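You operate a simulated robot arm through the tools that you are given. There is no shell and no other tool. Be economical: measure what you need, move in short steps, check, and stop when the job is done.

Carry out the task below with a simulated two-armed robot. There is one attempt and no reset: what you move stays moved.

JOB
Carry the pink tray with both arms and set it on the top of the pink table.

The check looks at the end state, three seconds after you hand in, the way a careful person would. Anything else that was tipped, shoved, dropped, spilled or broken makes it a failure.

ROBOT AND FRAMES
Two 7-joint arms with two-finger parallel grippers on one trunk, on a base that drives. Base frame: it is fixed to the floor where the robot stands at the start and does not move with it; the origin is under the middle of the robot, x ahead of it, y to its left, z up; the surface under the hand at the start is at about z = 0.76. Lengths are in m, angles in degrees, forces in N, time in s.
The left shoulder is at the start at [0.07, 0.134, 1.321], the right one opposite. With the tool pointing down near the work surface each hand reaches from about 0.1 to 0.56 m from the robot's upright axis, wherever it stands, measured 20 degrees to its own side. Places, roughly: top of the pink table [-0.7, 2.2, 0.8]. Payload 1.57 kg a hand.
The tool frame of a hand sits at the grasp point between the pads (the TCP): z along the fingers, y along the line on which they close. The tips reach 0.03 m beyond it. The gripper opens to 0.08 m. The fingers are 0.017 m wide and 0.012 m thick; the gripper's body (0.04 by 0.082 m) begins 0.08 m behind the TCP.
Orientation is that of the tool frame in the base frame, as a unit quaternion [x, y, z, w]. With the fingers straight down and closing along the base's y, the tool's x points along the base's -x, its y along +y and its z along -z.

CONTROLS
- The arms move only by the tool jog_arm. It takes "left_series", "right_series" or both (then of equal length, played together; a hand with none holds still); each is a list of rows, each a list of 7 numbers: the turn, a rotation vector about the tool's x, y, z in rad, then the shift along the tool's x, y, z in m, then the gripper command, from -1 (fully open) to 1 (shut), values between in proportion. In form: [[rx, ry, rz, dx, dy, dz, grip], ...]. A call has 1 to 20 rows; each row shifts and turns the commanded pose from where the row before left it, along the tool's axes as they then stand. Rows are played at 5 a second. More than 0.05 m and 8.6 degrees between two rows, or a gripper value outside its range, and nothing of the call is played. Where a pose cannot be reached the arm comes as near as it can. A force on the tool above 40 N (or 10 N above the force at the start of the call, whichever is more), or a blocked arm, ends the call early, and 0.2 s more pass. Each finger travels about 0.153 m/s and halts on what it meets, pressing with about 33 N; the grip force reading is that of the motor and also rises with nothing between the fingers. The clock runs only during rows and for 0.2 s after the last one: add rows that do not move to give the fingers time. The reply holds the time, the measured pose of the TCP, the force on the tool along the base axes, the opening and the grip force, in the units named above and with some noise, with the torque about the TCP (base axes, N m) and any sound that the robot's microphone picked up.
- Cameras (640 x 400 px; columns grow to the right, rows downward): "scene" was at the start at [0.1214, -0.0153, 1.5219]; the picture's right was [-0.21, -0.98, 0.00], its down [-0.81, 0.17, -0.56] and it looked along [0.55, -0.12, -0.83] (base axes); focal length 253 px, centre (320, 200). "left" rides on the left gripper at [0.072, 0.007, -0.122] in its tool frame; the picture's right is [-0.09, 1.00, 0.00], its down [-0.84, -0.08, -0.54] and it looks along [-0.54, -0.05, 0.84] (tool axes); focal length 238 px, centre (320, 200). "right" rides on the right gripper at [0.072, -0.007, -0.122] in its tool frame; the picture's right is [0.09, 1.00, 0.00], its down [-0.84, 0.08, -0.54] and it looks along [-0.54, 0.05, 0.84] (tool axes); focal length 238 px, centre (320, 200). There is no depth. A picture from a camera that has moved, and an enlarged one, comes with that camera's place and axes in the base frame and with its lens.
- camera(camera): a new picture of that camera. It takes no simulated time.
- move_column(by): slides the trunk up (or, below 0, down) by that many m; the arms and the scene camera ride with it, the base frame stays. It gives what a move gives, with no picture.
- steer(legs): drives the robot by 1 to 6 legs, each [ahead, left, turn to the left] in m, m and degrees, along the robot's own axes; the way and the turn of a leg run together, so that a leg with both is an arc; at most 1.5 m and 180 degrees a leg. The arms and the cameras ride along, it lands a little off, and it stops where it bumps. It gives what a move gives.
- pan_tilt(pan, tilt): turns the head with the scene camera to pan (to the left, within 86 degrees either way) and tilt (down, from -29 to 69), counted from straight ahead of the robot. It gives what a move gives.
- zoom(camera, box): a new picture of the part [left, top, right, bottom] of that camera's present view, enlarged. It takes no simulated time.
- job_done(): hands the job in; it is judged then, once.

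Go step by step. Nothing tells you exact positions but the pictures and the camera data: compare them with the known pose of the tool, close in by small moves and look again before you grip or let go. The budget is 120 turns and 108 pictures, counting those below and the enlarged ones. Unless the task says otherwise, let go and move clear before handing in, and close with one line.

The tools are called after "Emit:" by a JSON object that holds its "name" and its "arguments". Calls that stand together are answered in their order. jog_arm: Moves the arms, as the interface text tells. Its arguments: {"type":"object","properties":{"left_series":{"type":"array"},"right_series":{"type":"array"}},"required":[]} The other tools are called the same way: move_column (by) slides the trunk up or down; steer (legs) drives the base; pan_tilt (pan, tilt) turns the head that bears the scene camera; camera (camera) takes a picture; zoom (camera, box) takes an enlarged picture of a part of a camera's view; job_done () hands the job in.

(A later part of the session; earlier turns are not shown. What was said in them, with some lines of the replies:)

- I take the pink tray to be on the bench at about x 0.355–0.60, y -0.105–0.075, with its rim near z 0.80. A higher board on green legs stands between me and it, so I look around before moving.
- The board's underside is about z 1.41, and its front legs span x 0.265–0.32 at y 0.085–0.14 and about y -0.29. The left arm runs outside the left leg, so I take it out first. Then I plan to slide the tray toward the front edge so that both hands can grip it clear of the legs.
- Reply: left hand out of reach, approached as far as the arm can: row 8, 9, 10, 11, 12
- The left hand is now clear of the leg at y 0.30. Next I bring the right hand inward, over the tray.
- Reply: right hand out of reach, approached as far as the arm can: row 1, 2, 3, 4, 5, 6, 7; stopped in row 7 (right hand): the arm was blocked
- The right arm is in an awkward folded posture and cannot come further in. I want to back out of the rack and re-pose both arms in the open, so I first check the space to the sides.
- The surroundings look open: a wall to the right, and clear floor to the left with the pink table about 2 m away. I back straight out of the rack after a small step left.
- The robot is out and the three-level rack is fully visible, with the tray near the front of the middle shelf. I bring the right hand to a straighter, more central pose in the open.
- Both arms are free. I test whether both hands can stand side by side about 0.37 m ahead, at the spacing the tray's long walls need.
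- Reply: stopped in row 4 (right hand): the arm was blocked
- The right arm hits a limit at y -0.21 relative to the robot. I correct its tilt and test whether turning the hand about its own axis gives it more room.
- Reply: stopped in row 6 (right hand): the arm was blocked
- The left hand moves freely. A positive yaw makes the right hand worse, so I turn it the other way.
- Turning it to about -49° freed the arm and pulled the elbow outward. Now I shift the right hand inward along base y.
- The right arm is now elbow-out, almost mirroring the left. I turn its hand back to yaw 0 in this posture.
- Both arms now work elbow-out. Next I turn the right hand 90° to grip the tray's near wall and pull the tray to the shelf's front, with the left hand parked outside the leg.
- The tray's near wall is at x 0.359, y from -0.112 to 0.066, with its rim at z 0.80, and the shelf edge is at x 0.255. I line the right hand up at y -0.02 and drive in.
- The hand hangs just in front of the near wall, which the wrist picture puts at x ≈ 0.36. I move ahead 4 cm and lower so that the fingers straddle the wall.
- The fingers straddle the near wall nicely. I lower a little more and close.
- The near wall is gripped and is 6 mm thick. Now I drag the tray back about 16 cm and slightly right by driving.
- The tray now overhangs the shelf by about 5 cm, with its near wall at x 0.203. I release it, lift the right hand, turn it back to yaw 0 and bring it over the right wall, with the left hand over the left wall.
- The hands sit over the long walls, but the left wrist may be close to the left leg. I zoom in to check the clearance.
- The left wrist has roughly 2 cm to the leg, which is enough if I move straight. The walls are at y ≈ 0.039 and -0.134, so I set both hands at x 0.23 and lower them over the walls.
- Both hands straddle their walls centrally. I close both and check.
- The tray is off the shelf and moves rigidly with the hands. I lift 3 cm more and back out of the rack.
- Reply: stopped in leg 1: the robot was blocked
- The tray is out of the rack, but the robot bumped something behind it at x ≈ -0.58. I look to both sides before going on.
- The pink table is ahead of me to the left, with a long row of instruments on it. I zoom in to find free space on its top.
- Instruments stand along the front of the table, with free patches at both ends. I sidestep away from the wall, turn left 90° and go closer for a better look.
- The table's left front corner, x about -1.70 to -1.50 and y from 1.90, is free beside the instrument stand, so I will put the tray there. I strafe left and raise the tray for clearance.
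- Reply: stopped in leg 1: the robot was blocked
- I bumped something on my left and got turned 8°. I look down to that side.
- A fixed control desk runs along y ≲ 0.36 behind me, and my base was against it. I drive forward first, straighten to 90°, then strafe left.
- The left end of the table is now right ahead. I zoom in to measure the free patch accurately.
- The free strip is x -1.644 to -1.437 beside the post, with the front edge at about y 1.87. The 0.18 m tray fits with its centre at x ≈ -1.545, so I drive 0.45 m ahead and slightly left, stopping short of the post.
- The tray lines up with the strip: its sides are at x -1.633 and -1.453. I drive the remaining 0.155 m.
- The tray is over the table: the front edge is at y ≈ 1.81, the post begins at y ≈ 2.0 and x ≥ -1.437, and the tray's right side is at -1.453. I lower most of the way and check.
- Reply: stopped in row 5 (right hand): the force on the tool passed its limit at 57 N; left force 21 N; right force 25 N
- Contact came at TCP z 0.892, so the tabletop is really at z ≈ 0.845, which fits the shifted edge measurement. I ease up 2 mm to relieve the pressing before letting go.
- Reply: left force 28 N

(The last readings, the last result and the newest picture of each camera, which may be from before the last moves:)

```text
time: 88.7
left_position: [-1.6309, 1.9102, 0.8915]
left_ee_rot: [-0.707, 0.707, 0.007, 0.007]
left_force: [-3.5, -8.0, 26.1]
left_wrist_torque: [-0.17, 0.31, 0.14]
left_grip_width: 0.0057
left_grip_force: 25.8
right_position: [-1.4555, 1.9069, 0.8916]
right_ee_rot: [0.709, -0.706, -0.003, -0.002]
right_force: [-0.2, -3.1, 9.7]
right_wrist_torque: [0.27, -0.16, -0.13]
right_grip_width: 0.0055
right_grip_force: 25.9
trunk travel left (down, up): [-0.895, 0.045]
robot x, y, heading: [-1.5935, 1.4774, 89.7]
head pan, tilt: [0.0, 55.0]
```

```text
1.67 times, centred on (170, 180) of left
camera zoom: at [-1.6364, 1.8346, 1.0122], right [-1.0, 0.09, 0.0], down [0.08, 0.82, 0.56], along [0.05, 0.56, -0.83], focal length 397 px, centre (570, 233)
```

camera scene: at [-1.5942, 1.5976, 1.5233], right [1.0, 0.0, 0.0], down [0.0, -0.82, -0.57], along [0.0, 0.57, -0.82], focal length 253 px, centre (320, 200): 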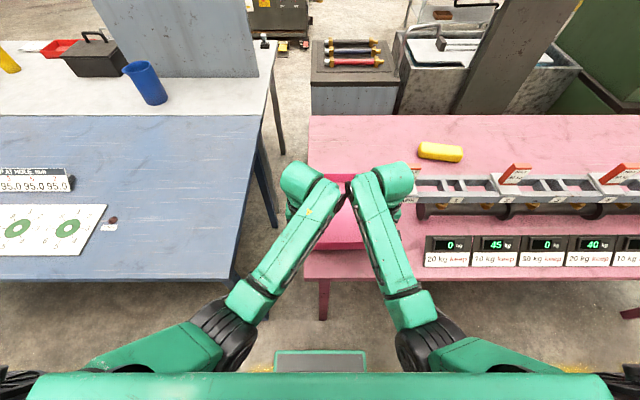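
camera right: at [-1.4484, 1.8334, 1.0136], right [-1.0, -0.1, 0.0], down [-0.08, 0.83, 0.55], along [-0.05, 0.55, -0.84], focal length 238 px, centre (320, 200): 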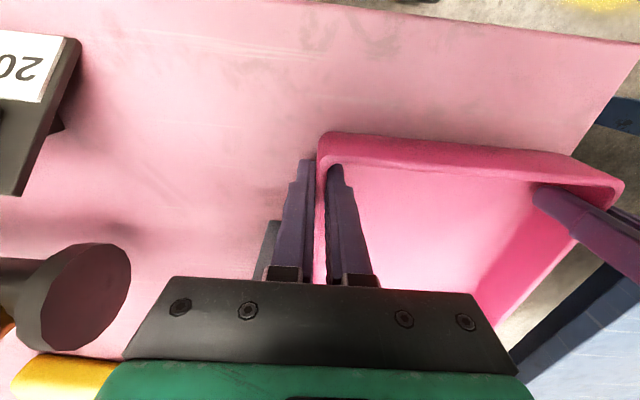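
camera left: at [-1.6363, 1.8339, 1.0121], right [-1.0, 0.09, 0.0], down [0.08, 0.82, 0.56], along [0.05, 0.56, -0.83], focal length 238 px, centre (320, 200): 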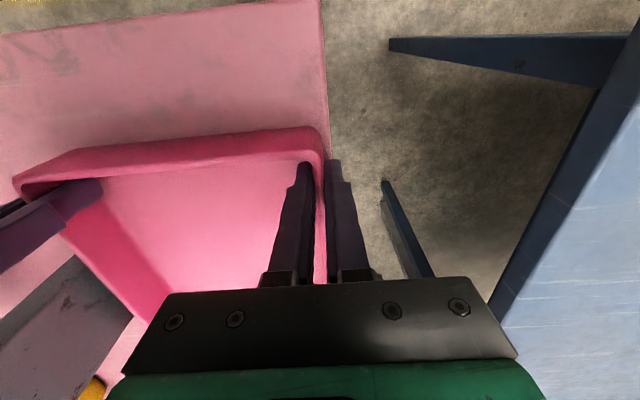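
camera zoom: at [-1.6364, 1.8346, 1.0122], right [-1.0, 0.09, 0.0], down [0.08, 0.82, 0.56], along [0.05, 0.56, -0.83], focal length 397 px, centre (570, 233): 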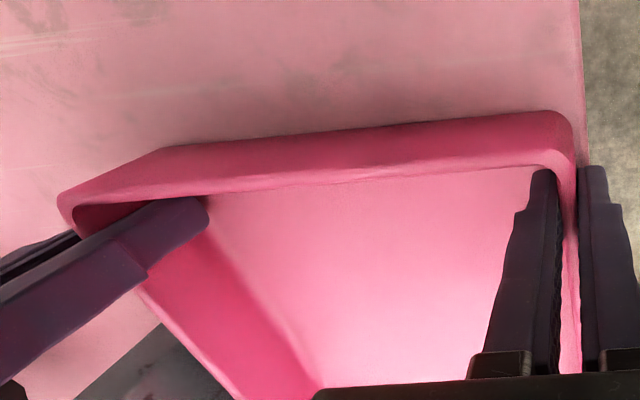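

The tray sits on the tabletop, just inside its left edge. I ease the remaining force and open both hands gently, then rise straight up.

Emit:
{"name": "jog_arm", "arguments": {"left_series": [[0, 0, 0, 0, 0, -0.002, 1], [0, 0, 0, 0, 0, 0, 1], [0, 0, 0, 0, 0, 0, 0.7], [0, 0, 0, 0, 0, 0, 0.4], [0, 0, 0, 0, 0, 0, 0.1], [0, 0, 0, 0, 0, 0, -0.2], [0, 0, 0, 0, 0, 0, -0.2]], "right_series": [[0, 0, 0, 0, 0, -0.001, 1], [0, 0, 0, 0, 0, 0, 1], [0, 0, 0, 0, 0, 0, 0.7], [0, 0, 0, 0, 0, 0, 0.4], [0, 0, 0, 0, 0, 0, 0.1], [0, 0, 0, 0, 0, 0, -0.2], [0, 0, 0, 0, 0, 0, -0.2]]}}

Emit:
{"name": "camera", "arguments": {"camera": "left"}}

Emit:
{"name": "camera", "arguments": {"camera": "right"}}

```text
time: 90.3
left_position: [-1.6293, 1.9149, 0.8898]
left_ee_rot: [-0.707, 0.707, 0.005, 0.004]
left_force: [-0.4, 0.2, -1.2]
left_wrist_torque: [0.03, -0.01, -0.01]
left_grip_width: 0.048
left_grip_force: 0.3
right_position: [-1.4553, 1.912, 0.8889]
right_ee_rot: [0.709, -0.705, 0.0, 0.001]
right_force: [0.0, -0.7, -1.2]
right_wrist_torque: [0.01, -0.02, -0.01]
right_grip_width: 0.0483
right_grip_force: 0.1
trunk travel left (down, up): [-0.895, 0.045]
robot x, y, heading: [-1.5967, 1.4794, 89.7]
head pan, tilt: [0.0, 55.0]
```

```text
45 pictures are left
camera left: at [-1.636, 1.8403, 1.0113], right [-1.0, 0.09, 0.0], down [0.08, 0.83, 0.55], along [0.05, 0.55, -0.83], focal length 238 px, centre (320, 200)
```

left: 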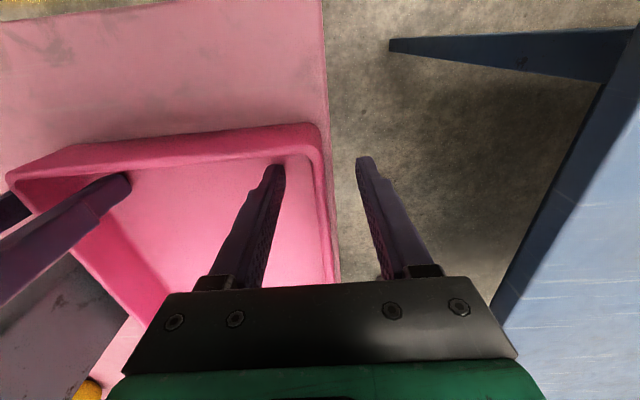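

```text
44 pictures are left
camera right: at [-1.4474, 1.8402, 1.0119], right [-1.0, -0.1, 0.0], down [-0.08, 0.84, 0.54], along [-0.05, 0.54, -0.84], focal length 238 px, centre (320, 200)
```

right: 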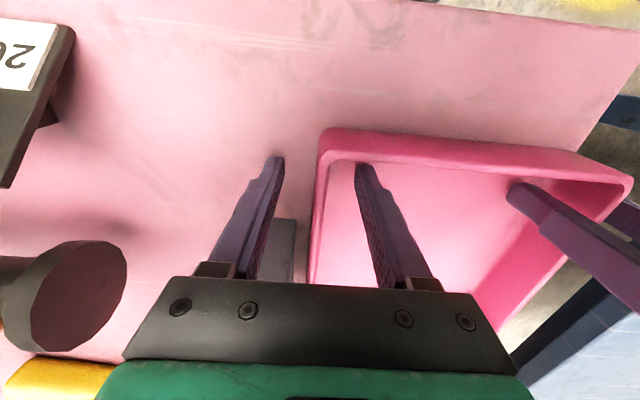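

The tray is released with a visible gap to the post. I lift both hands and check.

Emit:
{"name": "jog_arm", "arguments": {"left_series": [[0, 0, 0, 0, 0, -0.015, -0.2], [0, 0, 0, 0, 0, -0.02, -0.2], [0, 0, 0, 0, 0, -0.02, -0.2], [0, 0, 0, 0, 0, -0.02, -0.2], [0, 0, 0, 0, 0, -0.02, -0.2], [0, 0, 0, 0, 0, 0, -0.2]], "right_series": [[0, 0, 0, 0, 0, -0.015, -0.2], [0, 0, 0, 0, 0, -0.02, -0.2], [0, 0, 0, 0, 0, -0.02, -0.2], [0, 0, 0, 0, 0, -0.02, -0.2], [0, 0, 0, 0, 0, -0.02, -0.2], [0, 0, 0, 0, 0, 0, -0.2]]}}

Emit:
{"name": "steer", "arguments": {"legs": [[-0.35, 0, 0]]}}

Emit:
{"name": "pan_tilt", "arguments": {"pan": 0, "tilt": 40}}

Emit:
{"name": "zoom", "arguments": {"camera": "scene", "box": [260, 90, 460, 240]}}

Emit:
{"name": "camera", "arguments": {"camera": "scene"}}

```text
time: 91.7
left_position: [-1.6668, 1.9139, 0.9698]
left_ee_rot: [0.714, -0.699, -0.031, 0.028]
left_force: [-0.2, 0.4, 0.7]
left_wrist_torque: [0.0, 0.02, 0.01]
left_grip_width: 0.0479
left_grip_force: 0.0
right_position: [-1.393, 1.9068, 0.9763]
right_ee_rot: [-0.694, 0.717, -0.057, 0.042]
right_force: [0.5, -0.3, -0.8]
right_wrist_torque: [0.03, 0.01, -0.01]
right_grip_width: 0.0483
right_grip_force: 0.0
trunk travel left (down, up): [-0.895, 0.045]
robot x, y, heading: [-1.5936, 1.4791, 90.0]
head pan, tilt: [0.0, 55.0]
stopped in row 6 (right hand): the arm was blocked; the commanded pose is now the measured one
```

```text
time: 94.0
left_position: [-1.668, 1.5617, 0.968]
left_ee_rot: [0.715, -0.698, -0.03, 0.027]
left_force: [0.2, -0.4, 0.9]
left_wrist_torque: [-0.01, -0.01, -0.02]
left_grip_width: 0.0483
left_grip_force: 0.0
right_position: [-1.3948, 1.555, 0.9747]
right_ee_rot: [-0.695, 0.716, -0.056, 0.041]
right_force: [0.6, 0.5, 1.1]
right_wrist_torque: [-0.04, -0.02, 0.02]
right_grip_width: 0.048
right_grip_force: 0.1
trunk travel left (down, up): [-0.895, 0.045]
robot x, y, heading: [-1.5998, 1.1248, 89.9]
head pan, tilt: [0.0, 55.0]
```

```text
time: 94.8
left_position: [-1.6688, 1.5594, 0.969]
left_ee_rot: [0.715, -0.698, -0.031, 0.027]
left_force: [0.0, 0.1, 0.3]
left_wrist_torque: [0.01, -0.02, 0.02]
left_grip_width: 0.0479
left_grip_force: 0.2
right_position: [-1.3946, 1.553, 0.9755]
right_ee_rot: [-0.695, 0.716, -0.057, 0.043]
right_force: [0.4, 0.2, 0.2]
right_wrist_torque: [0.05, 0.01, 0.02]
right_grip_width: 0.0479
right_grip_force: 0.0
trunk travel left (down, up): [-0.895, 0.045]
robot x, y, heading: [-1.5981, 1.1243, 89.8]
head pan, tilt: [0.0, 40.0]
```

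```text
2.67 times, centred on (360, 165) of scene
camera zoom: at [-1.5958, 1.2591, 1.5437], right [1.0, 0.0, 0.0], down [0.0, -0.64, -0.77], along [0.0, 0.77, -0.64], focal length 674 px, centre (213, 293)
```

zoom: 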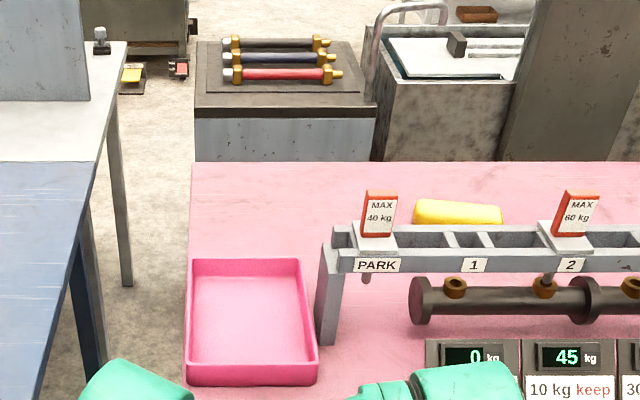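

```text
42 pictures are left
camera scene: at [-1.5958, 1.2591, 1.5437], right [1.0, 0.0, 0.0], down [0.0, -0.64, -0.77], along [0.0, 0.77, -0.64], focal length 253 px, centre (320, 200)
```

scene: 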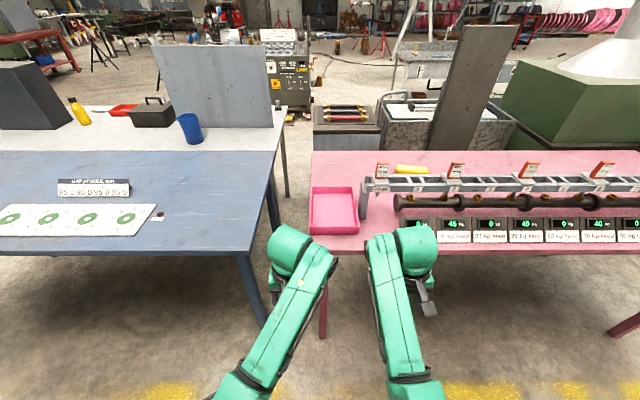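

The tray lies flat on the pink table with both hands clear and about 0.35 m back. The instruments beside it look undisturbed, so I hand in.

Emit:
{"name": "job_done", "arguments": {}}

```text
The job is handed in.
```

The pink tray is on the top of the pink table at its left end, carried there with both arms and released. The instruments beside it look unmoved. The base bumped the fixed control desk on the way.
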